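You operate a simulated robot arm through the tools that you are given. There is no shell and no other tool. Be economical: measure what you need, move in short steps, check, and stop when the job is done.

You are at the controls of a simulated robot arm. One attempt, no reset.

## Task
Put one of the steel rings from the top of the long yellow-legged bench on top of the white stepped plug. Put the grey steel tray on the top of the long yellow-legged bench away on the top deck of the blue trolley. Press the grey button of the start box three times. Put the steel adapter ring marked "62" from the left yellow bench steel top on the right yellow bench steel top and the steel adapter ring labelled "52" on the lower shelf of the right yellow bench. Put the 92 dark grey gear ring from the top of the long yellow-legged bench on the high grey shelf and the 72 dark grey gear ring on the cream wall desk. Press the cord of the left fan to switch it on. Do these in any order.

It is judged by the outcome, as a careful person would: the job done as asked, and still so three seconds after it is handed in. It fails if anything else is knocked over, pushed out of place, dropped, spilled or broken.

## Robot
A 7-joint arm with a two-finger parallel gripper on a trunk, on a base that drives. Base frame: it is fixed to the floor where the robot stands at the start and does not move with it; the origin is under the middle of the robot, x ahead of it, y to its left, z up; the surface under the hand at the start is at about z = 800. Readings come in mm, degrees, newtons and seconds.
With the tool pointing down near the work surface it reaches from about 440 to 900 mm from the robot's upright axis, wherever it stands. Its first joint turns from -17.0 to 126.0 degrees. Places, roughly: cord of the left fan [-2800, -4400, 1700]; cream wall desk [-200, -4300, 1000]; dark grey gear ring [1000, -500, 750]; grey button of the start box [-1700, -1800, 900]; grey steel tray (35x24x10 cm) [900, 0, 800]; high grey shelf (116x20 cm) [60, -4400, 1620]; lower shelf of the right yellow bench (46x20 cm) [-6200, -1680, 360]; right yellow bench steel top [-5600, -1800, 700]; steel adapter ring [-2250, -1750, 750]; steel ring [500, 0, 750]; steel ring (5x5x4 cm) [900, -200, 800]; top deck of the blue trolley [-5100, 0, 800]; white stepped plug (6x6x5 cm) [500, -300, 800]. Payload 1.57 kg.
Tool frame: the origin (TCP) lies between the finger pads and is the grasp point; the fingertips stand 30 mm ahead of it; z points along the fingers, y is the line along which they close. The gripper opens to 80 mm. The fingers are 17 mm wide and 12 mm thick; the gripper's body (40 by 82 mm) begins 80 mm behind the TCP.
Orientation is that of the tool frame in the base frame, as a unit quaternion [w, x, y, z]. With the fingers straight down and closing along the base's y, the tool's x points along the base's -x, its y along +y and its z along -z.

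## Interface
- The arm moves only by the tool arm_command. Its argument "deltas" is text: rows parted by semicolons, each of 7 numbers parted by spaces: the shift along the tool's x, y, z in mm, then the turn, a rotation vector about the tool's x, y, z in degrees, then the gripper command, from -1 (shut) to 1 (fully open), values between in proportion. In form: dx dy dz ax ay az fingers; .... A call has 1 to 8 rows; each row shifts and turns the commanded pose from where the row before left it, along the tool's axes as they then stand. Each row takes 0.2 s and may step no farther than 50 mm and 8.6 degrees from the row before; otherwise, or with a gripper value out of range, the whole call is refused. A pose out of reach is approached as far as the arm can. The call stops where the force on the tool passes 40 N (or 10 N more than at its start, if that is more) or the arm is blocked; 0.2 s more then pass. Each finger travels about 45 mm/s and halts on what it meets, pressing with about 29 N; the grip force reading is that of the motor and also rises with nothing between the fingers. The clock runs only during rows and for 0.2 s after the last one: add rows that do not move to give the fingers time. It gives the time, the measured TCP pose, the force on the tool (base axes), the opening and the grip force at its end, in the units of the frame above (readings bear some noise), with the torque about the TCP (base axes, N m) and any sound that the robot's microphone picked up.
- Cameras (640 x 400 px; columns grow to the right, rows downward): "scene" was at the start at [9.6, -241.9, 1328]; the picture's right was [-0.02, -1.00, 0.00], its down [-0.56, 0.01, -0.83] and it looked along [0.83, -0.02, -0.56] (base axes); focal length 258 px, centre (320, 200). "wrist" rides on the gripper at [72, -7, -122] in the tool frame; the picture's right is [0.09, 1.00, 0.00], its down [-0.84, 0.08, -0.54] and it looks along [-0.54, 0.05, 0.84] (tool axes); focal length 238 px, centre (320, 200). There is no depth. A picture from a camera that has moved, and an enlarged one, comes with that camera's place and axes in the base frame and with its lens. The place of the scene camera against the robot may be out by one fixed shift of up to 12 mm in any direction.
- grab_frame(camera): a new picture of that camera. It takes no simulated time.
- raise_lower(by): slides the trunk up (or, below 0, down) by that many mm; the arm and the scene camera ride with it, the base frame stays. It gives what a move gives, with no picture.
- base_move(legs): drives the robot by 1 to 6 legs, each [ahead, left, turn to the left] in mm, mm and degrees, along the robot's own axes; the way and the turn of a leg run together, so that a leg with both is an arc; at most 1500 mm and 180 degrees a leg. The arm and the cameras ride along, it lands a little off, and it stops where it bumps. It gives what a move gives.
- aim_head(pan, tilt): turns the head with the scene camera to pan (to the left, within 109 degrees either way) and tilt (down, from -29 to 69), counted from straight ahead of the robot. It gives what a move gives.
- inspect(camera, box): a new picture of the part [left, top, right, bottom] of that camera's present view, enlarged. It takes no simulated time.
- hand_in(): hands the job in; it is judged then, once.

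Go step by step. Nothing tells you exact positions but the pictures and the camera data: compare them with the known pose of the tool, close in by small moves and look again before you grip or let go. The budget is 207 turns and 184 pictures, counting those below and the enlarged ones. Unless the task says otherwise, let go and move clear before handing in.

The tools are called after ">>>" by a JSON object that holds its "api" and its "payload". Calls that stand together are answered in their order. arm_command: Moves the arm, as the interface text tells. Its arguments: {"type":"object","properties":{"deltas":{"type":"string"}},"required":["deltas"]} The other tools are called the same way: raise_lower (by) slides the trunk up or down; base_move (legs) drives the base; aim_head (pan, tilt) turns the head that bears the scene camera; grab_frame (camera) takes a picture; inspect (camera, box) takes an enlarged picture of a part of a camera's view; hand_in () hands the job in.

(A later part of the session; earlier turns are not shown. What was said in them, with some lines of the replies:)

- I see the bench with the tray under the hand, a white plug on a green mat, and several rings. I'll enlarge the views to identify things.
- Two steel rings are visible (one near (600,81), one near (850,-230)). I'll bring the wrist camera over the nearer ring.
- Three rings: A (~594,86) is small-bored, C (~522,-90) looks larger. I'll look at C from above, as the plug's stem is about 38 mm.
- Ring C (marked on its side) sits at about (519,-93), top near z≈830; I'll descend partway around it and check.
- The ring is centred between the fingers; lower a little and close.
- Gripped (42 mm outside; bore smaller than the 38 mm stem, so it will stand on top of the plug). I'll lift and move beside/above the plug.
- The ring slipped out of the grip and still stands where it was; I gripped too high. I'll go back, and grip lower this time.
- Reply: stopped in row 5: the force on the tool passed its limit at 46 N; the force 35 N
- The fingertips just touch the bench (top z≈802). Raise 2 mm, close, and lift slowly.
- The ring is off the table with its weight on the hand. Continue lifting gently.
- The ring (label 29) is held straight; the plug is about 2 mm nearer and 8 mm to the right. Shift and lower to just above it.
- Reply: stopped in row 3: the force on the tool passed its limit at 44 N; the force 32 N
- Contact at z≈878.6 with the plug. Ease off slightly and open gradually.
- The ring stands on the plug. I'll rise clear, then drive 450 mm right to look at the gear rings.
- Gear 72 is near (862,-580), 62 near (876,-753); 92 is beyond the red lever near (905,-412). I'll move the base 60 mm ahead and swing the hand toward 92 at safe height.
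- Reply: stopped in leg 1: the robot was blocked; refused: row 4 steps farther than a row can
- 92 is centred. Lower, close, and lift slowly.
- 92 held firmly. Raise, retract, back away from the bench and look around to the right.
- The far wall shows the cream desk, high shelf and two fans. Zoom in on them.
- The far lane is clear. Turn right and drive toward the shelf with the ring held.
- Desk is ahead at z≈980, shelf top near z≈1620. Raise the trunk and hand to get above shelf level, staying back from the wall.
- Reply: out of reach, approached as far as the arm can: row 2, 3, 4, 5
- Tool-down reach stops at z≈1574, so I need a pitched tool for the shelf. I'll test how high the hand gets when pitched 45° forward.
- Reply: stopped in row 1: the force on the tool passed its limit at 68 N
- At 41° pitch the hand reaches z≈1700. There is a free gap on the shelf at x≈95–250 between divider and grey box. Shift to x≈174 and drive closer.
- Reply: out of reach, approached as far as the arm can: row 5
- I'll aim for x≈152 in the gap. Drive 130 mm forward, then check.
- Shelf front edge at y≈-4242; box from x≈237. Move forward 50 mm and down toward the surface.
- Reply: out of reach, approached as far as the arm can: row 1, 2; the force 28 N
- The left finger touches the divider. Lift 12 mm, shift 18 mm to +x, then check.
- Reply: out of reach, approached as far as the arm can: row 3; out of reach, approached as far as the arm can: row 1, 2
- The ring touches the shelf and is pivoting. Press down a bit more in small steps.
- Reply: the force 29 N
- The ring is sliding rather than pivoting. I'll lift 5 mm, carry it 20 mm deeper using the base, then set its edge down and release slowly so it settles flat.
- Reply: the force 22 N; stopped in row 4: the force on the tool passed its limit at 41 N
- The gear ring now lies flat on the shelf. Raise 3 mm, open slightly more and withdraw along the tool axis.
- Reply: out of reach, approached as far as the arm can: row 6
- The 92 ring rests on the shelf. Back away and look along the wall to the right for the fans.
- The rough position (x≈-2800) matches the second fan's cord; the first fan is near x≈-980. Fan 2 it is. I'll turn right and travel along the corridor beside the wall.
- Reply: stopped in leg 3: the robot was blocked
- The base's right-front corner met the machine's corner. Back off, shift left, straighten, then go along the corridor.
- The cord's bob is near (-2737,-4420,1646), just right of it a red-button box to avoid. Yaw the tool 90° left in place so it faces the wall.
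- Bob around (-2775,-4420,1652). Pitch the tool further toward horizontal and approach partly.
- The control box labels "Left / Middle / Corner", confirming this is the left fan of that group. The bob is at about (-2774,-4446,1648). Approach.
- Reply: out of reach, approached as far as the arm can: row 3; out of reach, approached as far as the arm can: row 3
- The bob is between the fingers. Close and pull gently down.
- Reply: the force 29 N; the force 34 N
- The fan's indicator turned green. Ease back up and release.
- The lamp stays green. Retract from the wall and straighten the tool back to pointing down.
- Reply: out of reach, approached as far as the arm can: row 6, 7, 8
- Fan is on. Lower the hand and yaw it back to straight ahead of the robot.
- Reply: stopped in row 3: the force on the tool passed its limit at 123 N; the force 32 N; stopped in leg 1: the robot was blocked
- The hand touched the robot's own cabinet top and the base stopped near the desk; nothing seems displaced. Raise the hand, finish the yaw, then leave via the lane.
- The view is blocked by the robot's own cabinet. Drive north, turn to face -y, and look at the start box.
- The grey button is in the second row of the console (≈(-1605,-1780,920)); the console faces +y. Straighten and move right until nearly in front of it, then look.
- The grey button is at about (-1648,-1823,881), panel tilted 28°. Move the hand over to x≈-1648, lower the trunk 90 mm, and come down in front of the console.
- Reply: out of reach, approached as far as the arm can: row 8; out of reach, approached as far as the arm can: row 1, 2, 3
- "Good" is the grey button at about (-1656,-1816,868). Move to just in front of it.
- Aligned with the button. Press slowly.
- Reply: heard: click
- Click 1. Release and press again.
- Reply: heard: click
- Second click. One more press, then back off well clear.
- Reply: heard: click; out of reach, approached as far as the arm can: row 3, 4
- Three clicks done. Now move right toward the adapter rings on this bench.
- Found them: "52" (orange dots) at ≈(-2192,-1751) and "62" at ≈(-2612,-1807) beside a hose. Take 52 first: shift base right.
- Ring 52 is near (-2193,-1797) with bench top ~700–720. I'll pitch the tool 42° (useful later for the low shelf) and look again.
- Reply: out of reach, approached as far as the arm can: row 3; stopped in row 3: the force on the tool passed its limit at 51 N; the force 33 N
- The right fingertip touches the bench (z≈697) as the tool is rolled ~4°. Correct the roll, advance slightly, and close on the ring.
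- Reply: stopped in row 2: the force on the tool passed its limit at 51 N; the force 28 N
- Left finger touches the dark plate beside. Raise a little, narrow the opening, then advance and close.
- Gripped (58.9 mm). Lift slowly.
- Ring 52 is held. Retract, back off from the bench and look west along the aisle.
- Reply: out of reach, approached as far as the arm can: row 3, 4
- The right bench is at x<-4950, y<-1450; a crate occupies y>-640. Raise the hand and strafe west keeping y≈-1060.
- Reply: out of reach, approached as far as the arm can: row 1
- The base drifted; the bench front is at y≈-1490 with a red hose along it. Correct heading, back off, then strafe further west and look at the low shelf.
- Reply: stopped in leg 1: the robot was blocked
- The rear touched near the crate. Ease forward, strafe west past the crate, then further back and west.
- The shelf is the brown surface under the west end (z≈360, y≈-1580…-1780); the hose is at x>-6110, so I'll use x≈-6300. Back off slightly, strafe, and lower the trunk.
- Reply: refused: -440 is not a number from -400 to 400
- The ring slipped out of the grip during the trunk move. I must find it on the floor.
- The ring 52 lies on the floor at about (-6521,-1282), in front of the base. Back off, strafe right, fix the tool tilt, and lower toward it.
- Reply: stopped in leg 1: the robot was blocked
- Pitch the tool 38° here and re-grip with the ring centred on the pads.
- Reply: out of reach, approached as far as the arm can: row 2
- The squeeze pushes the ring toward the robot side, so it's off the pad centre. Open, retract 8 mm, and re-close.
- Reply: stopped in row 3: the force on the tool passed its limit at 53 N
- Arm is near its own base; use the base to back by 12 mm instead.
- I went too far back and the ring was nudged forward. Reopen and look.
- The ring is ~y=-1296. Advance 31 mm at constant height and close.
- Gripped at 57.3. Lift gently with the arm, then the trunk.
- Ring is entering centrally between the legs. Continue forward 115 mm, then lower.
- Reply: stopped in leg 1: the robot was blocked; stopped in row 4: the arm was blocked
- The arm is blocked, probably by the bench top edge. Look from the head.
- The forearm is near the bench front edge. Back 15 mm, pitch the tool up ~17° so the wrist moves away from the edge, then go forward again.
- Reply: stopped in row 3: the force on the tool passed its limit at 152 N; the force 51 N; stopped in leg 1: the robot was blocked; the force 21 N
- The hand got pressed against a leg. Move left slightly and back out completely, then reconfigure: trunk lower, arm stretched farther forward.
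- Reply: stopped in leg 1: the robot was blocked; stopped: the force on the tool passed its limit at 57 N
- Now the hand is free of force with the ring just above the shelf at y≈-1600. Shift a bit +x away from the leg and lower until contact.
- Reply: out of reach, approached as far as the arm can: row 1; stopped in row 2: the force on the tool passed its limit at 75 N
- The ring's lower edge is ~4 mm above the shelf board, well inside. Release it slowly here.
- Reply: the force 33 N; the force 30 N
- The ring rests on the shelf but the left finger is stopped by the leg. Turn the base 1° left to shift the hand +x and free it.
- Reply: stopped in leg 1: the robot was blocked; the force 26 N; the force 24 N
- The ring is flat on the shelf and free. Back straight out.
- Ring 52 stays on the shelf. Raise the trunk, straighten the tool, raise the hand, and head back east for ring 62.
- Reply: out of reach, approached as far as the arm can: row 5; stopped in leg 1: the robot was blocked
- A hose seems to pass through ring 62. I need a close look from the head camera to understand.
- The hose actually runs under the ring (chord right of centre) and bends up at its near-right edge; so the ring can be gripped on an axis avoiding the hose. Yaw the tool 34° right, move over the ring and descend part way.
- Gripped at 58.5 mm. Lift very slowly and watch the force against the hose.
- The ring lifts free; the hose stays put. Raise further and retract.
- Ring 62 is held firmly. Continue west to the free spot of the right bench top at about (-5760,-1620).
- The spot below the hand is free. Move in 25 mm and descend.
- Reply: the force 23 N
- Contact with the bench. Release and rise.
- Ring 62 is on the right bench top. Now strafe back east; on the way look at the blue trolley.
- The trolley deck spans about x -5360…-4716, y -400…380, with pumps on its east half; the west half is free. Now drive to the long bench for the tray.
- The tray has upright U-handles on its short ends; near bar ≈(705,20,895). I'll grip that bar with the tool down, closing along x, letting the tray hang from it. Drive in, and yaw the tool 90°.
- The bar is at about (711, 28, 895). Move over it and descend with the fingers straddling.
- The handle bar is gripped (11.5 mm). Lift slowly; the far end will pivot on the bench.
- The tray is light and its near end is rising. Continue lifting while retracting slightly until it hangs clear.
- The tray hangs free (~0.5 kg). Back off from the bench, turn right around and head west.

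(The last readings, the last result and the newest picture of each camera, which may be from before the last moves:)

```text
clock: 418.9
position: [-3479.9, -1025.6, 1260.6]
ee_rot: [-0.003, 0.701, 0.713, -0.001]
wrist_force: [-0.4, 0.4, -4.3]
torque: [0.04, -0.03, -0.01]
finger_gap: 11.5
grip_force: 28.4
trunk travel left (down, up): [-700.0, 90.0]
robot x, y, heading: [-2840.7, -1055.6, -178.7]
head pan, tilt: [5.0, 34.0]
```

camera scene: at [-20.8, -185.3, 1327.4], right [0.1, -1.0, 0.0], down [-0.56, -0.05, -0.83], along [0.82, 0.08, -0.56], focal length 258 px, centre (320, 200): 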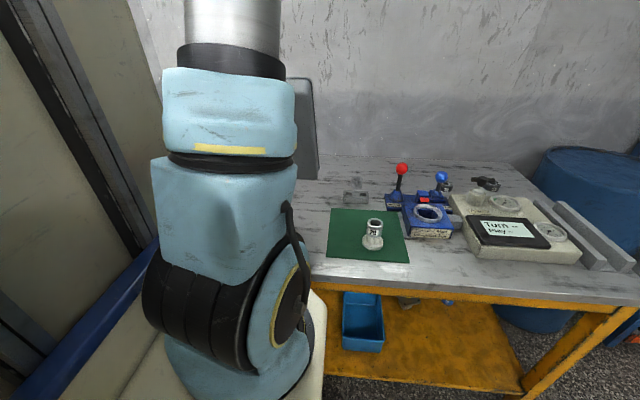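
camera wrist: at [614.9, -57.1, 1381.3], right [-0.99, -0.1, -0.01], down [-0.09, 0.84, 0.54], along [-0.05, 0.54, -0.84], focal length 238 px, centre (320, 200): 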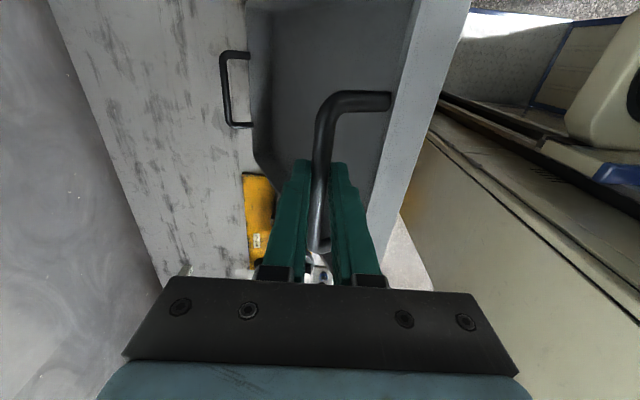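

>>> {"api": "base_move", "payload": {"legs": [[1195, 0, -1.3], [1195, 0, 0]]}}

>>> {"api": "base_move", "payload": {"legs": [[0, 0, -90]]}}

>>> {"api": "aim_head", "payload": {"pan": 3, "tilt": 32}}

>>> {"api": "grab_frame", "payload": {"camera": "scene"}}

```text
clock: 430.5
position: [-5845.7, -1008.3, 1262.3]
ee_rot: [-0.003, 0.712, 0.703, -0.002]
wrist_force: [0.0, -0.2, -5.3]
torque: [0.03, 0.0, 0.05]
finger_gap: 11.6
grip_force: 28.6
trunk travel left (down, up): [-700.0, 90.0]
robot x, y, heading: [-5206.0, -1049.9, 179.2]
head pan, tilt: [5.0, 34.0]
```

```text
clock: 432.4
position: [-5767.6, -752.3, 1259.0]
ee_rot: [-0.003, 0.838, 0.546, -0.001]
wrist_force: [-1.0, 0.3, -4.8]
torque: [0.05, 0.01, -0.01]
finger_gap: 11.7
grip_force: 28.9
trunk travel left (down, up): [-700.0, 90.0]
robot x, y, heading: [-5196.0, -1047.0, 156.1]
head pan, tilt: [5.0, 34.0]
stopped in leg 1: the robot was blocked; the commanded pose is now the measured one
```

```text
clock: 433.0
position: [-5767.1, -752.8, 1260.6]
ee_rot: [-0.003, 0.837, 0.547, -0.002]
wrist_force: [0.6, 0.3, -5.1]
torque: [0.02, 0.01, -0.04]
finger_gap: 11.4
grip_force: 28.6
trunk travel left (down, up): [-700.0, 90.0]
robot x, y, heading: [-5195.9, -1047.7, 156.5]
head pan, tilt: [3.0, 32.0]
```

```text
22 pictures are left
camera scene: at [-5112.7, -844.7, 1330.5], right [0.35, 0.93, 0.0], down [0.5, -0.19, -0.85], along [-0.79, 0.3, -0.53], focal length 258 px, centre (320, 200)
```

scene: 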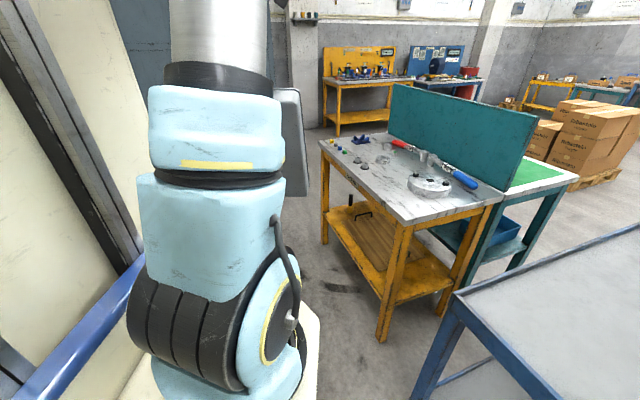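

The base corner met the bench side. Shift 110 mm north, then finish the turn to face the trolley.

>>> {"api": "base_move", "payload": {"legs": [[45, -100, 0], [-20, 0, -66]]}}

>>> {"api": "grab_frame", "payload": {"camera": "scene"}}

>>> {"api": "grab_frame", "payload": {"camera": "wrist"}}

```text
clock: 437.1
position: [-5146.7, -310.9, 1260.1]
ee_rot: [-0.004, 1.0, -0.002, 0.0]
wrist_force: [0.4, 0.6, -5.2]
torque: [0.0, -0.05, 0.04]
finger_gap: 11.6
grip_force: 29.1
trunk travel left (down, up): [-700.0, 90.0]
robot x, y, heading: [-5189.4, -951.3, 89.7]
head pan, tilt: [3.0, 32.0]
```

```text
21 pictures are left
camera scene: at [-4959.9, -952.1, 1330.5], right [1.0, 0.05, 0.0], down [0.03, -0.53, -0.85], along [-0.04, 0.85, -0.53], focal length 258 px, centre (320, 200)
```

scene: 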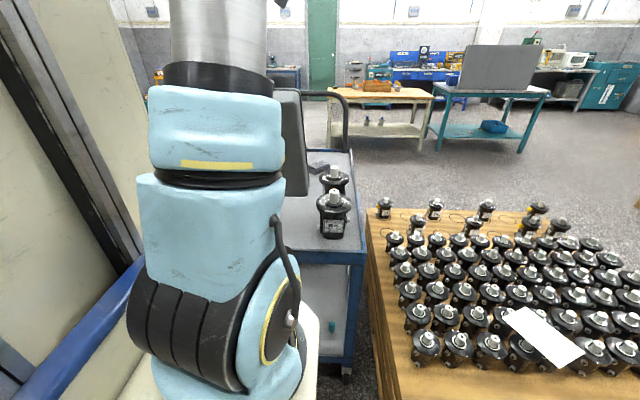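

```text
20 pictures are left
camera wrist: at [-5075.9, -304.5, 1380.5], right [0.09, -1.0, -0.01], down [-0.84, -0.08, 0.54], along [-0.54, -0.04, -0.84], focal length 238 px, centre (320, 200)
```

wrist: 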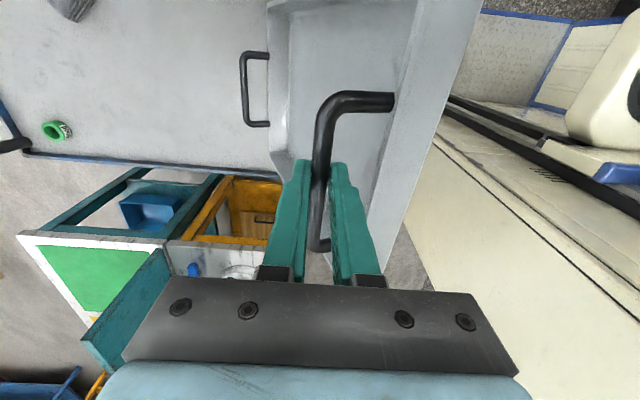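

Deck's west half is free. Plan: drive forward, touch the tray's far lower edge on the deck at y≈-25, then lower while backing so it lays flat. First forward and slightly west.

>>> {"api": "base_move", "payload": {"legs": [[150, 30, 0]]}}

>>> {"api": "arm_command", "payload": {"deltas": "0 -20 10 0 0 0 -1;0 -25 15 0 0 0 -1;0 -25 15 0 0 0 -1;0 0 15 0 0 0 -1;0 0 0 0 0 0 -1"}}

>>> {"api": "grab_frame", "payload": {"camera": "wrist"}}

```text
clock: 438.5
position: [-5173.4, -157.6, 1260.7]
ee_rot: [-0.004, 1.0, -0.004, -0.001]
wrist_force: [0.3, -0.2, -5.8]
torque: [-0.01, -0.04, -0.01]
finger_gap: 11.6
grip_force: 29.0
trunk travel left (down, up): [-700.0, 90.0]
robot x, y, heading: [-5217.1, -797.4, 89.6]
head pan, tilt: [3.0, 32.0]
```

```text
clock: 439.7
position: [-5172.5, -86.1, 1203.7]
ee_rot: [-0.004, 1.0, -0.004, 0.0]
wrist_force: [-0.5, 0.6, -5.1]
torque: [0.0, -0.03, 0.02]
finger_gap: 11.5
grip_force: 28.8
trunk travel left (down, up): [-700.0, 90.0]
robot x, y, heading: [-5213.3, -799.4, 89.6]
head pan, tilt: [3.0, 32.0]
```

```text
19 pictures are left
camera wrist: at [-5102.1, -81.2, 1324.0], right [0.08, -1.0, -0.01], down [-0.84, -0.08, 0.54], along [-0.54, -0.04, -0.84], focal length 238 px, centre (320, 200)
```

wrist: 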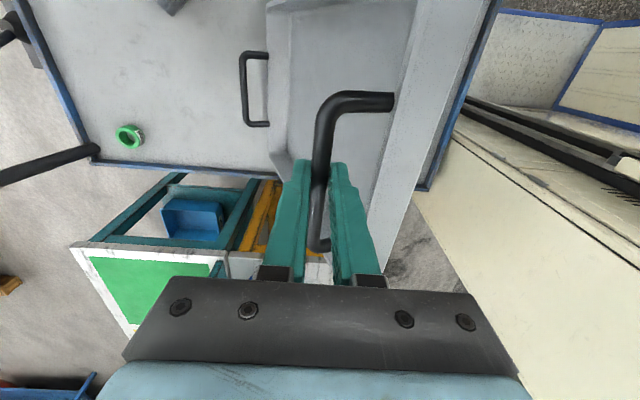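

>>> {"api": "arm_command", "payload": {"deltas": "0 -13 12 0 0 0 -1;0 -13 12 0 0 0 -1;0 0 10 0 0 0 -1;0 0 6 0 0 0 -1;0 0 5 0 0 0 -1;0 0 0 0 0 0 -1"}}

```text
clock: 441.1
position: [-5173.8, -60.5, 1161.0]
ee_rot: [-0.004, 1.0, -0.003, 0.0]
wrist_force: [0.1, -0.1, -5.3]
torque: [0.0, -0.07, -0.01]
finger_gap: 11.5
grip_force: 28.9
trunk travel left (down, up): [-700.0, 90.0]
robot x, y, heading: [-5215.4, -799.6, 89.6]
head pan, tilt: [3.0, 32.0]
```

>>> {"api": "arm_command", "payload": {"deltas": "0 0 5 0 0 0 -1;0 0 5 0 0 0 -1;0 0 5 0 0 0 -1;0 0 5 0 0 0 -1;0 0 0 0 0 0 -1"}}

```text
clock: 442.3
position: [-5173.3, -61.3, 1141.5]
ee_rot: [-0.003, 1.0, -0.003, 0.0]
wrist_force: [0.5, 0.5, -5.0]
torque: [0.02, -0.03, 0.0]
finger_gap: 11.3
grip_force: 29.8
trunk travel left (down, up): [-700.0, 90.0]
robot x, y, heading: [-5215.6, -798.9, 89.8]
head pan, tilt: [3.0, 32.0]
```

>>> {"api": "arm_command", "payload": {"deltas": "0 0 7 0 0 0 -1;0 0 7 0 0 0 -1;0 0 7 0 0 0 -1;0 0 7 0 0 0 -1;0 0 0 0 0 0 -1"}}

>>> {"api": "grab_frame", "payload": {"camera": "wrist"}}

```text
clock: 443.5
position: [-5174.6, -62.3, 1113.5]
ee_rot: [-0.004, 1.0, -0.004, 0.0]
wrist_force: [-3.6, -6.5, 25.1]
torque: [0.01, 0.1, -0.02]
finger_gap: 11.6
grip_force: 28.7
trunk travel left (down, up): [-700.0, 90.0]
robot x, y, heading: [-5214.6, -797.1, 89.6]
head pan, tilt: [3.0, 32.0]
```

```text
18 pictures are left
camera wrist: at [-5103.9, -57.1, 1234.5], right [0.09, -1.0, -0.01], down [-0.84, -0.08, 0.54], along [-0.54, -0.04, -0.84], focal length 238 px, centre (320, 200)
```

wrist: 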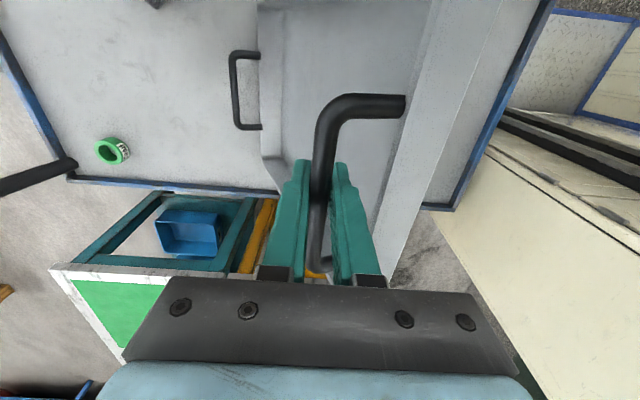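

The tray's far edge touches the deck (z≈759). Now back and lower along the arc so it lays down.

>>> {"api": "arm_command", "payload": {"deltas": "0 20 1 0 0 0 -1;0 20 3 0 0 0 -1;0 20 4 0 0 0 -1;0 19 5 0 0 0 -1;0 20 9 0 0 0 -1;0 20 9 0 0 0 -1;0 18 9 0 0 0 -1;0 0 0 0 0 0 -1"}}

>>> {"api": "grab_frame", "payload": {"camera": "wrist"}}

```text
clock: 445.3
position: [-5174.0, -196.9, 1069.2]
ee_rot: [-0.004, 1.0, -0.003, 0.0]
wrist_force: [-0.5, -0.3, -3.8]
torque: [-0.03, -0.14, 0.03]
finger_gap: 11.4
grip_force: 29.0
trunk travel left (down, up): [-700.0, 90.0]
robot x, y, heading: [-5218.1, -797.8, 89.5]
head pan, tilt: [3.0, 32.0]
```

```text
17 pictures are left
camera wrist: at [-5103.1, -191.7, 1190.5], right [0.08, -1.0, -0.01], down [-0.84, -0.07, 0.54], along [-0.54, -0.04, -0.84], focal length 238 px, centre (320, 200)
```

wrist: 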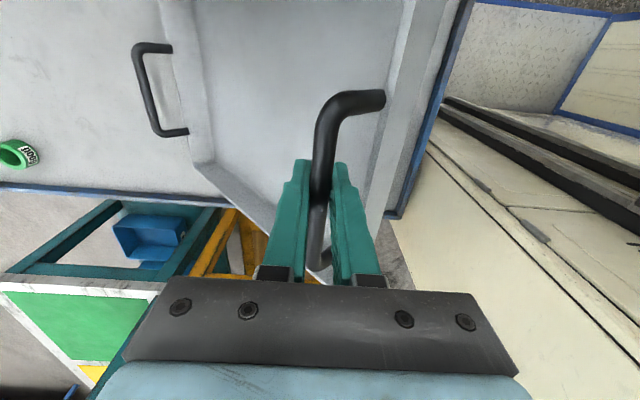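

>>> {"api": "arm_command", "payload": {"deltas": "0 18 12 0 0 0 -1;0 18 12 0 0 0 -1;0 17 12 0 0 0 -1;0 16 14 0 0 0 -1;0 15 14 0 0 0 -1;0 14 14 0 0 0 -1;0 0 0 0 0 0 -1"}}

>>> {"api": "base_move", "payload": {"legs": [[-45, 0, 0]]}}

>>> {"api": "arm_command", "payload": {"deltas": "0 0 15 0 0 0 -1;0 2 15 0 0 0 -1;0 3 15 0 0 0 -1;0 4 12 0 0 0 -1;0 0 0 0 0 0 -1"}}

>>> {"api": "grab_frame", "payload": {"camera": "wrist"}}

```text
clock: 446.9
position: [-5175.0, -295.3, 993.0]
ee_rot: [-0.004, 1.0, -0.003, 0.001]
wrist_force: [-0.4, 0.8, -1.6]
torque: [0.0, -0.06, 0.02]
finger_gap: 11.7
grip_force: 28.4
trunk travel left (down, up): [-700.0, 90.0]
robot x, y, heading: [-5216.8, -800.9, 89.6]
head pan, tilt: [3.0, 32.0]
```

```text
clock: 447.8
position: [-5176.4, -338.5, 993.3]
ee_rot: [-0.003, 1.0, -0.003, 0.0]
wrist_force: [-0.5, -0.1, -2.4]
torque: [0.02, 0.04, -0.03]
finger_gap: 11.6
grip_force: 29.0
trunk travel left (down, up): [-700.0, 90.0]
robot x, y, heading: [-5217.0, -843.0, 89.8]
head pan, tilt: [3.0, 32.0]
```

```text
clock: 449.0
position: [-5176.1, -346.4, 935.4]
ee_rot: [-0.004, 1.0, -0.003, 0.0]
wrist_force: [-0.1, -0.7, -1.9]
torque: [-0.01, -0.01, 0.01]
finger_gap: 11.6
grip_force: 29.0
trunk travel left (down, up): [-700.0, 90.0]
robot x, y, heading: [-5216.5, -842.2, 89.6]
head pan, tilt: [3.0, 32.0]
```

```text
16 pictures are left
camera wrist: at [-5105.2, -340.9, 1056.1], right [0.09, -1.0, -0.01], down [-0.84, -0.08, 0.54], along [-0.54, -0.04, -0.84], focal length 238 px, centre (320, 200)
```

wrist: 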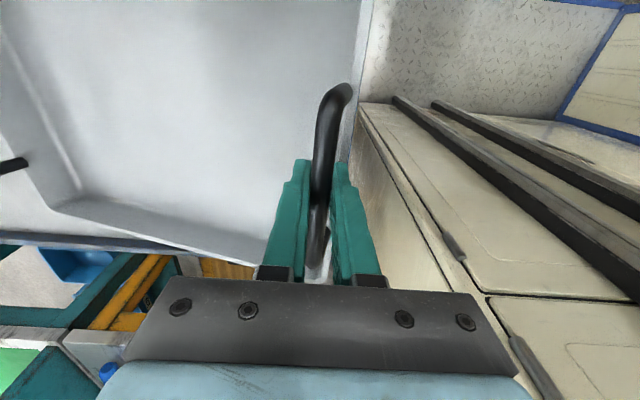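

Nearly flat. Lower the near end the rest of the way, nudging slightly forward onto the deck.

>>> {"api": "arm_command", "payload": {"deltas": "0 -4 15 0 0 0 -1;0 -6 15 0 0 0 -1;0 -6 15 0 0 0 -1;0 -6 15 0 0 0 -1;0 -6 12 0 0 0 -1;0 -4 6 0 0 0 -1;0 0 3 0 0 0 -1;0 0 0 0 0 0 -1"}}

>>> {"api": "grab_frame", "payload": {"camera": "wrist"}}

```text
clock: 450.8
position: [-5177.4, -315.9, 857.8]
ee_rot: [-0.006, 1.0, -0.003, -0.001]
wrist_force: [1.8, -8.0, 28.6]
torque: [0.08, 0.43, -0.11]
finger_gap: 11.4
grip_force: 28.8
trunk travel left (down, up): [-700.0, 90.0]
robot x, y, heading: [-5216.3, -840.2, 89.4]
head pan, tilt: [3.0, 32.0]
stopped in row 8: the force on the tool passed its limit at 41 N (the readings are from after the stop); the commanded pose is now the measured one
```

```text
15 pictures are left
camera wrist: at [-5105.4, -311.4, 977.7], right [0.09, -1.0, -0.01], down [-0.84, -0.08, 0.54], along [-0.54, -0.04, -0.84], focal length 238 px, centre (320, 200)
```

wrist: 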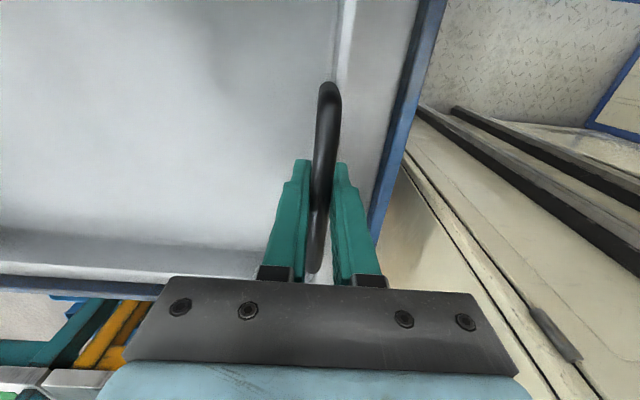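

The tray is flat on the deck, inside the edge. Release and rise straight up.

>>> {"api": "arm_command", "payload": {"deltas": "0 0 -1 0 0 0 -0.5;0 0 0 0 0 0 -0.2;0 0 0 0 0 0 0.2;0 0 0 0 0 0 0.2;0 0 -20 0 0 0 0.2;0 0 -35 0 0 0 0.2;0 0 -45 0 0 0 0.2;0 0 -45 0 0 0 0.2"}}

>>> {"api": "arm_command", "payload": {"deltas": "0 0 -45 0 0 0 1;0 0 -45 0 0 0 1;0 0 -45 0 0 8.5 1;0 0 0 0 0 8.5 1;0 0 0 0 0 8.5 1;0 0 0 0 0 8.5 1;0 0 0 0 0 8.5 1;0 0 0 0 0 8.5 1"}}

>>> {"api": "arm_command", "payload": {"deltas": "0 0 0 0 0 8.5 1;0 0 0 0 0 8.5 1;0 0 0 0 0 8.5 1;0 0 0 0 0 8.5 1;0 0 0 0 0 5 1;0 0 0 0 0 0 1"}}

>>> {"api": "grab_frame", "payload": {"camera": "wrist"}}

```text
clock: 452.6
position: [-5180.2, -321.9, 1003.2]
ee_rot: [-0.004, 1.0, -0.003, 0.0]
wrist_force: [-0.1, 0.4, -0.6]
torque: [-0.03, 0.02, -0.01]
finger_gap: 48.1
grip_force: 0.1
trunk travel left (down, up): [-700.0, 90.0]
robot x, y, heading: [-5218.3, -845.5, 89.4]
head pan, tilt: [3.0, 32.0]
```

```text
clock: 454.4
position: [-5177.5, -317.3, 1137.7]
ee_rot: [-0.004, 0.901, -0.434, -0.002]
wrist_force: [-0.1, -0.8, -0.3]
torque: [0.0, -0.03, 0.02]
finger_gap: 79.9
grip_force: 0.1
trunk travel left (down, up): [-700.0, 90.0]
robot x, y, heading: [-5214.0, -841.1, 89.6]
head pan, tilt: [3.0, 32.0]
```

```text
clock: 455.8
position: [-5177.1, -318.0, 1137.2]
ee_rot: [0.004, -0.705, 0.71, 0.004]
wrist_force: [-0.3, -0.4, 1.0]
torque: [0.04, 0.01, 0.0]
finger_gap: 79.9
grip_force: 0.0
trunk travel left (down, up): [-700.0, 90.0]
robot x, y, heading: [-5220.6, -841.2, 89.5]
head pan, tilt: [3.0, 32.0]
```

```text
14 pictures are left
camera wrist: at [-5171.6, -391.8, 1256.0], right [-1.0, -0.08, 0.0], down [-0.07, 0.83, 0.55], along [-0.05, 0.55, -0.83], focal length 238 px, centre (320, 200)
```

wrist: 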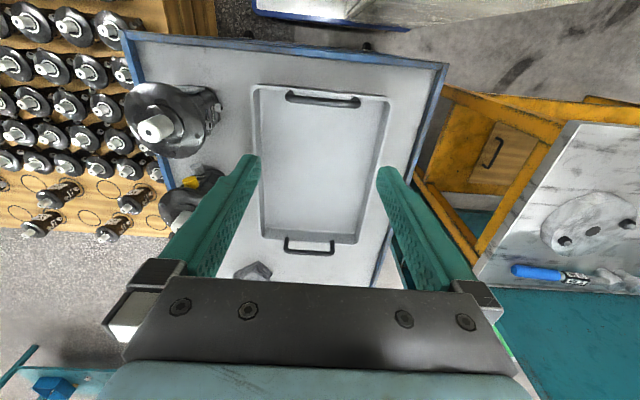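

The tray sits well on the deck. Now the last item: gear 72. Back off, turn to face east and drive to the long bench.

>>> {"api": "base_move", "payload": {"legs": [[-90, 0, 0], [0, 0, -89.5], [500, -100, 0], [1400, 0, 0]]}}

```text
clock: 469.9
position: [-2766.1, -1036.7, 1136.4]
ee_rot: [0.005, -0.001, 1.0, 0.0]
wrist_force: [0.1, 0.0, -0.7]
torque: [0.0, 0.0, 0.01]
finger_gap: 80.1
grip_force: 0.0
trunk travel left (down, up): [-700.0, 90.0]
robot x, y, heading: [-3292.7, -999.6, 0.2]
head pan, tilt: [3.0, 32.0]
```

>>> {"api": "base_move", "payload": {"legs": [[1100, 100, 0], [1100, 200, 0], [1060, 180, 0]]}}

>>> {"api": "arm_command", "payload": {"deltas": "-45 0 0 0 0 0 1;-45 0 0 0 0 0 1;-45 0 0 0 0 0 1;-40 0 0 0 0 0 1;-30 0 0 0 0 0 1;0 0 0 0 0 0 1"}}

>>> {"api": "grab_frame", "payload": {"camera": "wrist"}}

```text
clock: 485.9
position: [480.8, -601.1, 1136.4]
ee_rot: [0.006, 0.006, 1.0, 0.001]
wrist_force: [0.1, 0.9, -0.7]
torque: [0.0, -0.02, 0.01]
finger_gap: 79.7
grip_force: 0.0
trunk travel left (down, up): [-700.0, 90.0]
robot x, y, heading: [-44.4, -558.0, -0.5]
head pan, tilt: [3.0, 32.0]
```

```text
clock: 487.3
position: [685.3, -605.5, 1134.8]
ee_rot: [0.005, 0.006, 1.0, 0.0]
wrist_force: [-1.0, 0.3, 0.1]
torque: [-0.01, 0.0, 0.03]
finger_gap: 80.1
grip_force: 0.0
trunk travel left (down, up): [-700.0, 90.0]
robot x, y, heading: [-41.9, -557.4, -0.5]
head pan, tilt: [3.0, 32.0]
```

```text
13 pictures are left
camera wrist: at [611.3, -611.8, 1255.0], right [-0.08, 1.0, 0.0], down [0.83, 0.07, 0.55], along [0.55, 0.04, -0.83], focal length 238 px, centre (320, 200)
```

wrist: 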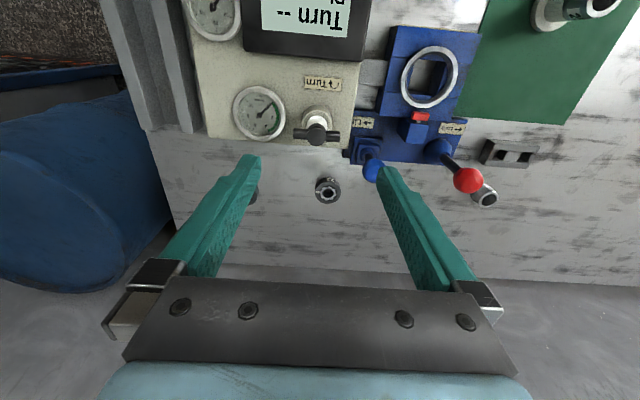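

Gear 72 is at about (872,-578). Move the base 50 mm in and go over it.

>>> {"api": "base_move", "payload": {"legs": [[50, 0, 0]]}}

>>> {"api": "arm_command", "payload": {"deltas": "-45 8 0 0 0 0 1;-45 8 0 0 0 0 1;-42 8 10 0 0 0 1;0 0 45 0 0 0 1;0 0 45 0 0 0 1;0 0 45 0 0 0 1;0 0 45 0 0 0 1;0 0 20 0 0 0 1"}}

>>> {"api": "grab_frame", "payload": {"camera": "wrist"}}

```text
clock: 488.2
position: [735.4, -605.6, 1135.1]
ee_rot: [0.005, 0.004, 1.0, 0.0]
wrist_force: [-0.2, -0.2, -0.6]
torque: [-0.02, 0.0, 0.0]
finger_gap: 80.3
grip_force: 0.0
trunk travel left (down, up): [-700.0, 90.0]
robot x, y, heading: [9.0, -560.5, -0.7]
head pan, tilt: [3.0, 32.0]
```

```text
clock: 490.0
position: [872.1, -582.9, 925.0]
ee_rot: [0.005, 0.005, 1.0, 0.001]
wrist_force: [-0.8, 0.6, -0.3]
torque: [-0.02, -0.02, 0.02]
finger_gap: 80.0
grip_force: 0.0
trunk travel left (down, up): [-700.0, 90.0]
robot x, y, heading: [8.0, -560.7, -0.6]
head pan, tilt: [3.0, 32.0]
```

```text
12 pictures are left
camera wrist: at [797.7, -589.3, 1045.1], right [-0.08, 1.0, 0.0], down [0.83, 0.07, 0.55], along [0.55, 0.04, -0.83], focal length 238 px, centre (320, 200)
```

wrist: 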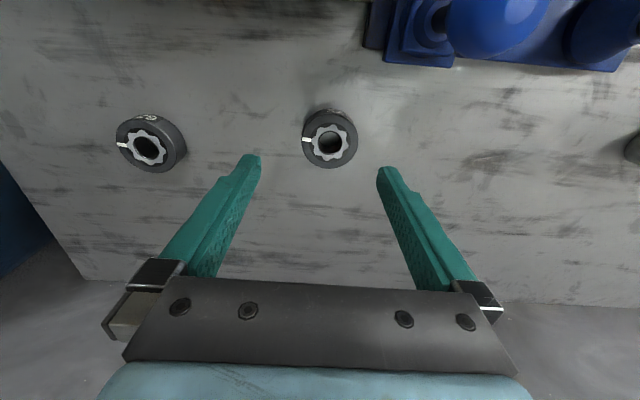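

>>> {"api": "arm_command", "payload": {"deltas": "-4 8 35 0 0 0 1;0 0 35 0 0 0 1;0 0 14 0 0 0 1;0 0 7 0 0 0 0.5;0 0 0 0 0 0 -1;0 0 0 0 0 0 -1;0 0 0 0 0 0 -1;0 0 0 0 0 0 -1"}}

>>> {"api": "inspect", "payload": {"camera": "wrist", "box": [220, 90, 440, 260]}}

```text
clock: 491.8
position: [875.1, -576.7, 833.6]
ee_rot: [0.006, 0.005, 1.0, -0.001]
wrist_force: [0.7, 1.3, 1.1]
torque: [0.08, -0.11, 0.0]
finger_gap: 55.3
grip_force: 29.1
trunk travel left (down, up): [-700.0, 90.0]
robot x, y, heading: [9.4, -561.6, -0.6]
head pan, tilt: [3.0, 32.0]
```

```text
2.35 times, centred on (330, 175) of wrist
camera zoom: at [800.6, -581.7, 954.4], right [-0.08, 1.0, 0.0], down [0.83, 0.07, 0.55], along [0.55, 0.04, -0.83], focal length 561 px, centre (296, 259)
```

zoom: 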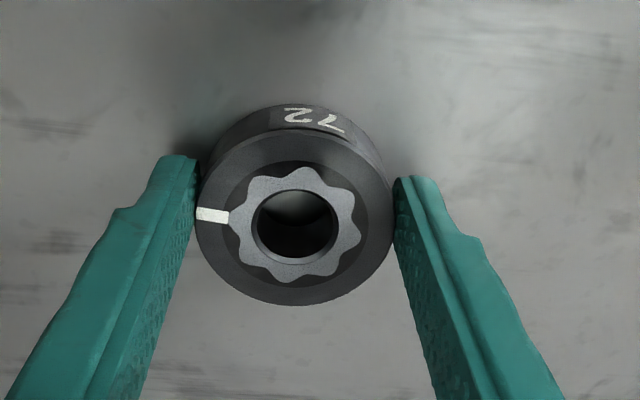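

72 is gripped well. Lift slowly, retract, back off.

>>> {"api": "arm_command", "payload": {"deltas": "0 0 -2 0 0 0 -1;0 0 -4 0 0 0 -1;0 0 -6 0 0 0 -1;0 0 -10 0 0 0 -1;0 0 -15 0 0 0 -1;0 0 -20 0 0 0 -1;0 0 -25 0 0 0 -1;0 0 -25 0 0 0 -1"}}

>>> {"api": "arm_command", "payload": {"deltas": "0 0 -30 0 0 0 -1;0 0 -35 0 0 0 -1;0 0 -35 0 0 0 -1;0 0 -35 0 0 0 -1;20 0 -30 0 0 0 -1;35 0 0 0 0 0 -1;35 0 0 0 0 0 -1;35 0 0 0 0 0 -1"}}

>>> {"api": "arm_command", "payload": {"deltas": "35 0 0 0 0 0 -1;35 0 0 0 0 0 -1;35 0 0 0 0 0 -1;35 0 0 0 0 0 -1;30 0 0 0 0 0 -1;0 0 0 0 0 0 -1"}}

>>> {"api": "base_move", "payload": {"legs": [[-420, 80, 0], [0, 0, -89.4]]}}

```text
clock: 493.6
position: [874.1, -574.2, 942.4]
ee_rot: [0.005, 0.004, 1.0, 0.0]
wrist_force: [0.4, 0.4, -3.2]
torque: [0.04, 0.0, 0.0]
finger_gap: 55.4
grip_force: 29.2
trunk travel left (down, up): [-700.0, 90.0]
robot x, y, heading: [6.8, -561.3, -0.7]
head pan, tilt: [3.0, 32.0]
```

```text
clock: 495.4
position: [749.6, -575.0, 1107.2]
ee_rot: [0.005, 0.005, 1.0, 0.0]
wrist_force: [0.8, -0.8, -3.9]
torque: [0.01, 0.05, 0.01]
finger_gap: 55.1
grip_force: 29.0
trunk travel left (down, up): [-700.0, 90.0]
robot x, y, heading: [8.7, -560.2, -0.9]
head pan, tilt: [3.0, 32.0]
```

```text
clock: 496.8
position: [577.0, -575.8, 1105.8]
ee_rot: [0.005, 0.005, 1.0, 0.0]
wrist_force: [0.0, -0.1, -3.6]
torque: [0.0, 0.05, -0.04]
finger_gap: 55.3
grip_force: 28.7
trunk travel left (down, up): [-700.0, 90.0]
robot x, y, heading: [5.7, -559.5, -0.6]
head pan, tilt: [3.0, 32.0]
```

```text
clock: 503.3
position: [-438.7, -1043.9, 1105.6]
ee_rot: [0.004, 0.711, 0.703, -0.004]
wrist_force: [-0.2, 1.3, -2.3]
torque: [0.03, 0.01, 0.01]
finger_gap: 55.2
grip_force: 29.1
trunk travel left (down, up): [-700.0, 90.0]
robot x, y, heading: [-422.5, -472.8, -90.8]
head pan, tilt: [3.0, 32.0]
```

>>> {"api": "base_move", "payload": {"legs": [[1400, 150, 0.8], [1400, 150, 0]]}}

>>> {"api": "aim_head", "payload": {"pan": 0, "tilt": 15}}

>>> {"api": "grab_frame", "payload": {"camera": "scene"}}

```text
clock: 516.8
position: [-120.1, -3824.9, 1105.1]
ee_rot: [0.005, 0.696, 0.718, -0.004]
wrist_force: [0.2, 0.8, -3.7]
torque: [0.04, 0.02, -0.03]
finger_gap: 55.4
grip_force: 28.8
trunk travel left (down, up): [-700.0, 90.0]
robot x, y, heading: [-125.4, -3257.1, -88.0]
head pan, tilt: [3.0, 32.0]
```

```text
clock: 517.6
position: [-118.9, -3825.5, 1106.2]
ee_rot: [0.005, 0.696, 0.718, -0.004]
wrist_force: [0.2, -0.1, -4.0]
torque: [0.03, 0.01, 0.02]
finger_gap: 55.2
grip_force: 29.0
trunk travel left (down, up): [-700.0, 90.0]
robot x, y, heading: [-124.4, -3252.3, -88.4]
head pan, tilt: [0.0, 15.0]
```

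```text
10 pictures are left
camera scene: at [-355.3, -3284.8, 1357.8], right [-1.0, -0.03, 0.0], down [-0.01, 0.26, -0.97], along [0.03, -0.97, -0.26], focal length 258 px, centre (320, 200)
```

scene: 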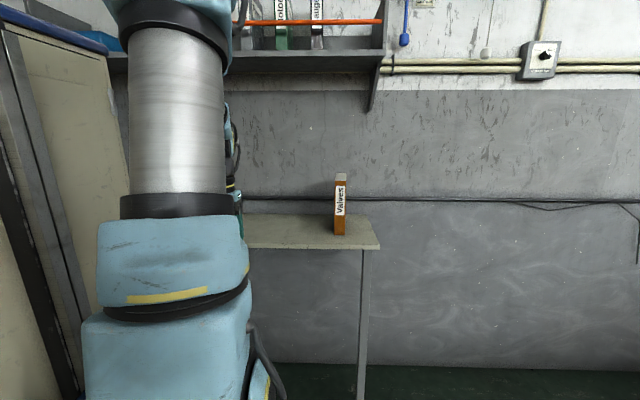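

The desk and book are undisturbed. Drive 310 mm closer and look down with the wrist camera.

>>> {"api": "base_move", "payload": {"legs": [[310, 0, -1.5]]}}

>>> {"api": "arm_command", "payload": {"deltas": "-30 0 5 0 0 0 -1;-30 0 10 0 0 0 -1;-25 0 15 0 0 0 -1;0 0 0 0 0 0 -1"}}

>>> {"api": "grab_frame", "payload": {"camera": "wrist"}}

```text
clock: 519.7
position: [-129.6, -4133.3, 1106.0]
ee_rot: [0.004, 0.706, 0.709, -0.004]
wrist_force: [0.5, 0.9, -4.0]
torque: [0.01, 0.01, 0.01]
finger_gap: 54.5
grip_force: 28.4
trunk travel left (down, up): [-700.0, 90.0]
robot x, y, heading: [-121.7, -3560.5, -89.8]
head pan, tilt: [0.0, 15.0]
```

```text
clock: 520.7
position: [-128.2, -4218.4, 1074.1]
ee_rot: [0.004, 0.705, 0.709, -0.003]
wrist_force: [-0.9, 0.0, -3.3]
torque: [0.03, 0.0, -0.01]
finger_gap: 54.7
grip_force: 29.0
trunk travel left (down, up): [-700.0, 90.0]
robot x, y, heading: [-118.3, -3562.2, -89.6]
head pan, tilt: [0.0, 15.0]
```

```text
9 pictures are left
camera wrist: at [-135.5, -4146.0, 1194.0], right [1.0, 0.1, 0.0], down [0.08, -0.83, 0.55], along [0.05, -0.55, -0.83], focal length 238 px, centre (320, 200)
```

wrist: 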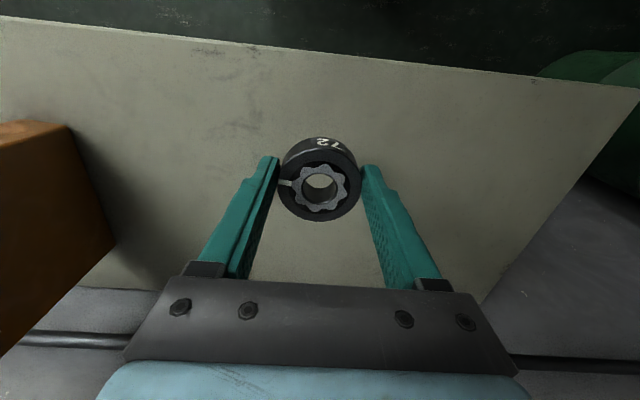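

Desk surface below is clear. Lower until contact.

>>> {"api": "arm_command", "payload": {"deltas": "-3 0 15 0 0 0 -1;-3 0 12 0 0 0 -1;-2 0 8 0 0 0 -1;0 0 5 0 0 0 -1;0 0 4 0 0 0 -1;0 0 4 0 0 0 -1;0 0 4 0 0 0 -1;0 0 0 0 0 0 -1"}}

```text
clock: 522.5
position: [-128.6, -4228.1, 1023.3]
ee_rot: [0.003, 0.705, 0.71, -0.003]
wrist_force: [0.6, -0.8, -3.5]
torque: [0.0, 0.02, -0.01]
finger_gap: 54.2
grip_force: 29.2
trunk travel left (down, up): [-700.0, 90.0]
robot x, y, heading: [-118.6, -3562.5, -89.6]
head pan, tilt: [0.0, 15.0]
```

>>> {"api": "arm_command", "payload": {"deltas": "0 0 3 0 0 0 -1;0 0 3 0 0 0 -1;0 0 3 0 0 0 -1;0 0 3 0 0 0 -1;0 0 3 0 0 0 -1;0 0 3 0 0 0 -1;0 0 3 0 0 0 -1;0 0 0 0 0 0 -1"}}

```text
clock: 524.3
position: [-127.7, -4227.1, 1003.5]
ee_rot: [0.003, 0.705, 0.709, -0.002]
wrist_force: [-0.6, 0.7, -2.7]
torque: [0.03, 0.01, 0.0]
finger_gap: 54.5
grip_force: 29.1
trunk travel left (down, up): [-700.0, 90.0]
robot x, y, heading: [-121.6, -3561.2, -89.9]
head pan, tilt: [0.0, 15.0]
```

>>> {"api": "arm_command", "payload": {"deltas": "0 0 3 0 0 0 -1;0 0 3 0 0 0 -1;0 0 3 0 0 0 -1;0 0 3 0 0 0 -1;0 0 3 0 0 0 -1;0 0 3 0 0 0 -1;0 0 3 0 0 0 -1;0 0 0 0 0 0 -1"}}

>>> {"api": "grab_frame", "payload": {"camera": "wrist"}}

```text
clock: 526.1
position: [-128.0, -4228.6, 984.1]
ee_rot: [0.004, 0.705, 0.709, -0.005]
wrist_force: [-1.6, 6.1, 18.9]
torque: [-0.33, 0.01, 0.07]
finger_gap: 54.6
grip_force: 28.7
trunk travel left (down, up): [-700.0, 90.0]
robot x, y, heading: [-121.6, -3563.2, -89.9]
head pan, tilt: [0.0, 15.0]
```

```text
8 pictures are left
camera wrist: at [-136.6, -4155.6, 1104.5], right [1.0, 0.1, 0.0], down [0.08, -0.83, 0.55], along [0.05, -0.55, -0.83], focal length 238 px, centre (320, 200)
```

wrist: 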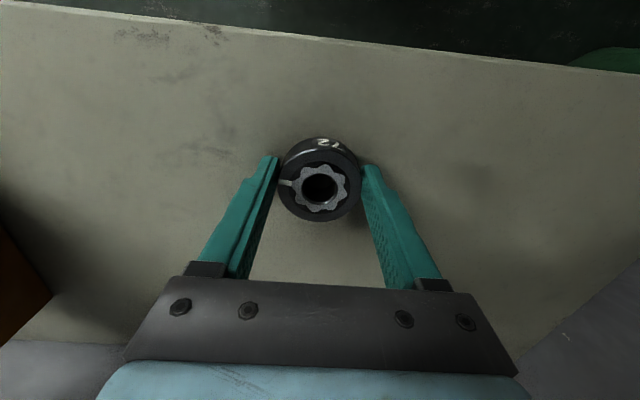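

Contact with the desk (≈z 950). Release, rise, and check.

>>> {"api": "arm_command", "payload": {"deltas": "0 0 -1 0 0 0 0.1;0 0 0 0 0 0 0.5;0 0 0 0 0 0 0.7;0 0 0 0 0 0 0.7;0 0 -15 0 0 0 0.7;0 0 -30 0 0 0 0.7;0 0 -45 0 0 0 0.7;0 0 -45 0 0 0 1"}}

>>> {"api": "grab_frame", "payload": {"camera": "wrist"}}

```text
clock: 527.9
position: [-131.1, -4227.8, 1117.3]
ee_rot: [0.004, 0.705, 0.709, -0.003]
wrist_force: [0.2, -0.3, -0.2]
torque: [0.04, -0.01, 0.04]
finger_gap: 80.0
grip_force: 0.1
trunk travel left (down, up): [-700.0, 90.0]
robot x, y, heading: [-121.6, -3566.1, -89.9]
head pan, tilt: [0.0, 15.0]
```

```text
7 pictures are left
camera wrist: at [-139.3, -4154.6, 1237.6], right [1.0, 0.1, 0.0], down [0.08, -0.83, 0.55], along [0.05, -0.55, -0.84], focal length 238 px, centre (320, 200)
```

wrist: 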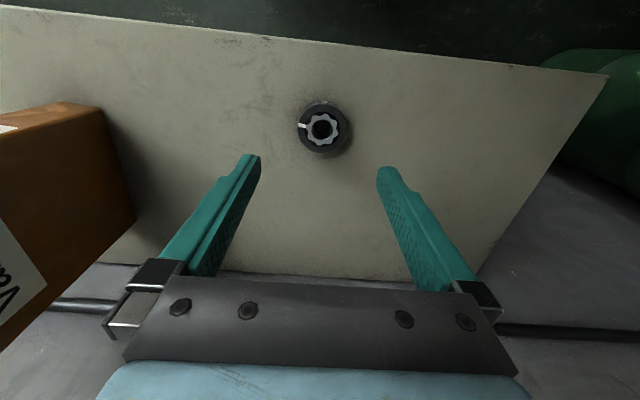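

Gear 72 is on the desk. Back away and do a final check of the fan lamp.

>>> {"api": "base_move", "payload": {"legs": [[-350, 0, 0]]}}

>>> {"api": "aim_head", "payload": {"pan": -62, "tilt": -5}}

>>> {"api": "inspect", "payload": {"camera": "scene", "box": [300, 60, 440, 240]}}

```text
clock: 530.2
position: [-136.9, -3872.6, 1117.1]
ee_rot: [0.004, 0.708, 0.706, -0.003]
wrist_force: [0.6, 0.2, 0.4]
torque: [0.0, -0.03, 0.02]
finger_gap: 80.2
grip_force: 0.0
trunk travel left (down, up): [-700.0, 90.0]
robot x, y, heading: [-120.7, -3207.8, -90.1]
head pan, tilt: [0.0, 15.0]
```

```text
clock: 531.5
position: [-136.6, -3872.8, 1117.3]
ee_rot: [0.004, 0.709, 0.706, -0.003]
wrist_force: [0.3, -0.6, -0.2]
torque: [-0.02, 0.01, 0.02]
finger_gap: 79.8
grip_force: 0.0
trunk travel left (down, up): [-700.0, 90.0]
robot x, y, heading: [-121.6, -3210.4, -90.2]
head pan, tilt: [-62.0, -5.0]
```

```text
2.22 times, centred on (370, 150) of scene
camera zoom: at [-427.7, -3178.8, 1389.7], right [-0.47, 0.88, 0.0], down [-0.08, -0.04, -1.0], along [-0.88, -0.46, 0.09], focal length 574 px, centre (209, 311)
```

zoom: 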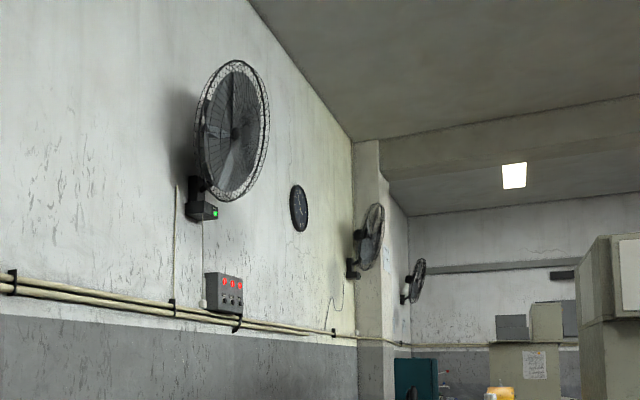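

The fan's lamp is still green and every item has been put where it was asked for, so I'm handing the job in.

>>> {"api": "hand_in", "payload": {}}

```text
The job is handed in.
```

All the tasks are done and the job is handed in, but ring "52" slipped from the grip once and fell to the floor. I picked it up and put it on the lower shelf of the right yellow bench.

- **Contact along the way:** the base bumped a machine corner, the crate, a table and probably the desk while driving. At the right bench's low shelf the hand was also pressed hard against a leg. I saw nothing out of place afterwards, but I did not recheck every spot.
- **Fan choice:** several fans hang on that wall. I switched on the one nearest the place you gave; the control box beside it is labelled Left, Middle and Corner. Its lamp was still green at the last check.
- **Steel ring:** its bore (marked 29) is smaller than the plug's stem, so it stands on top of the plug rather than around it.
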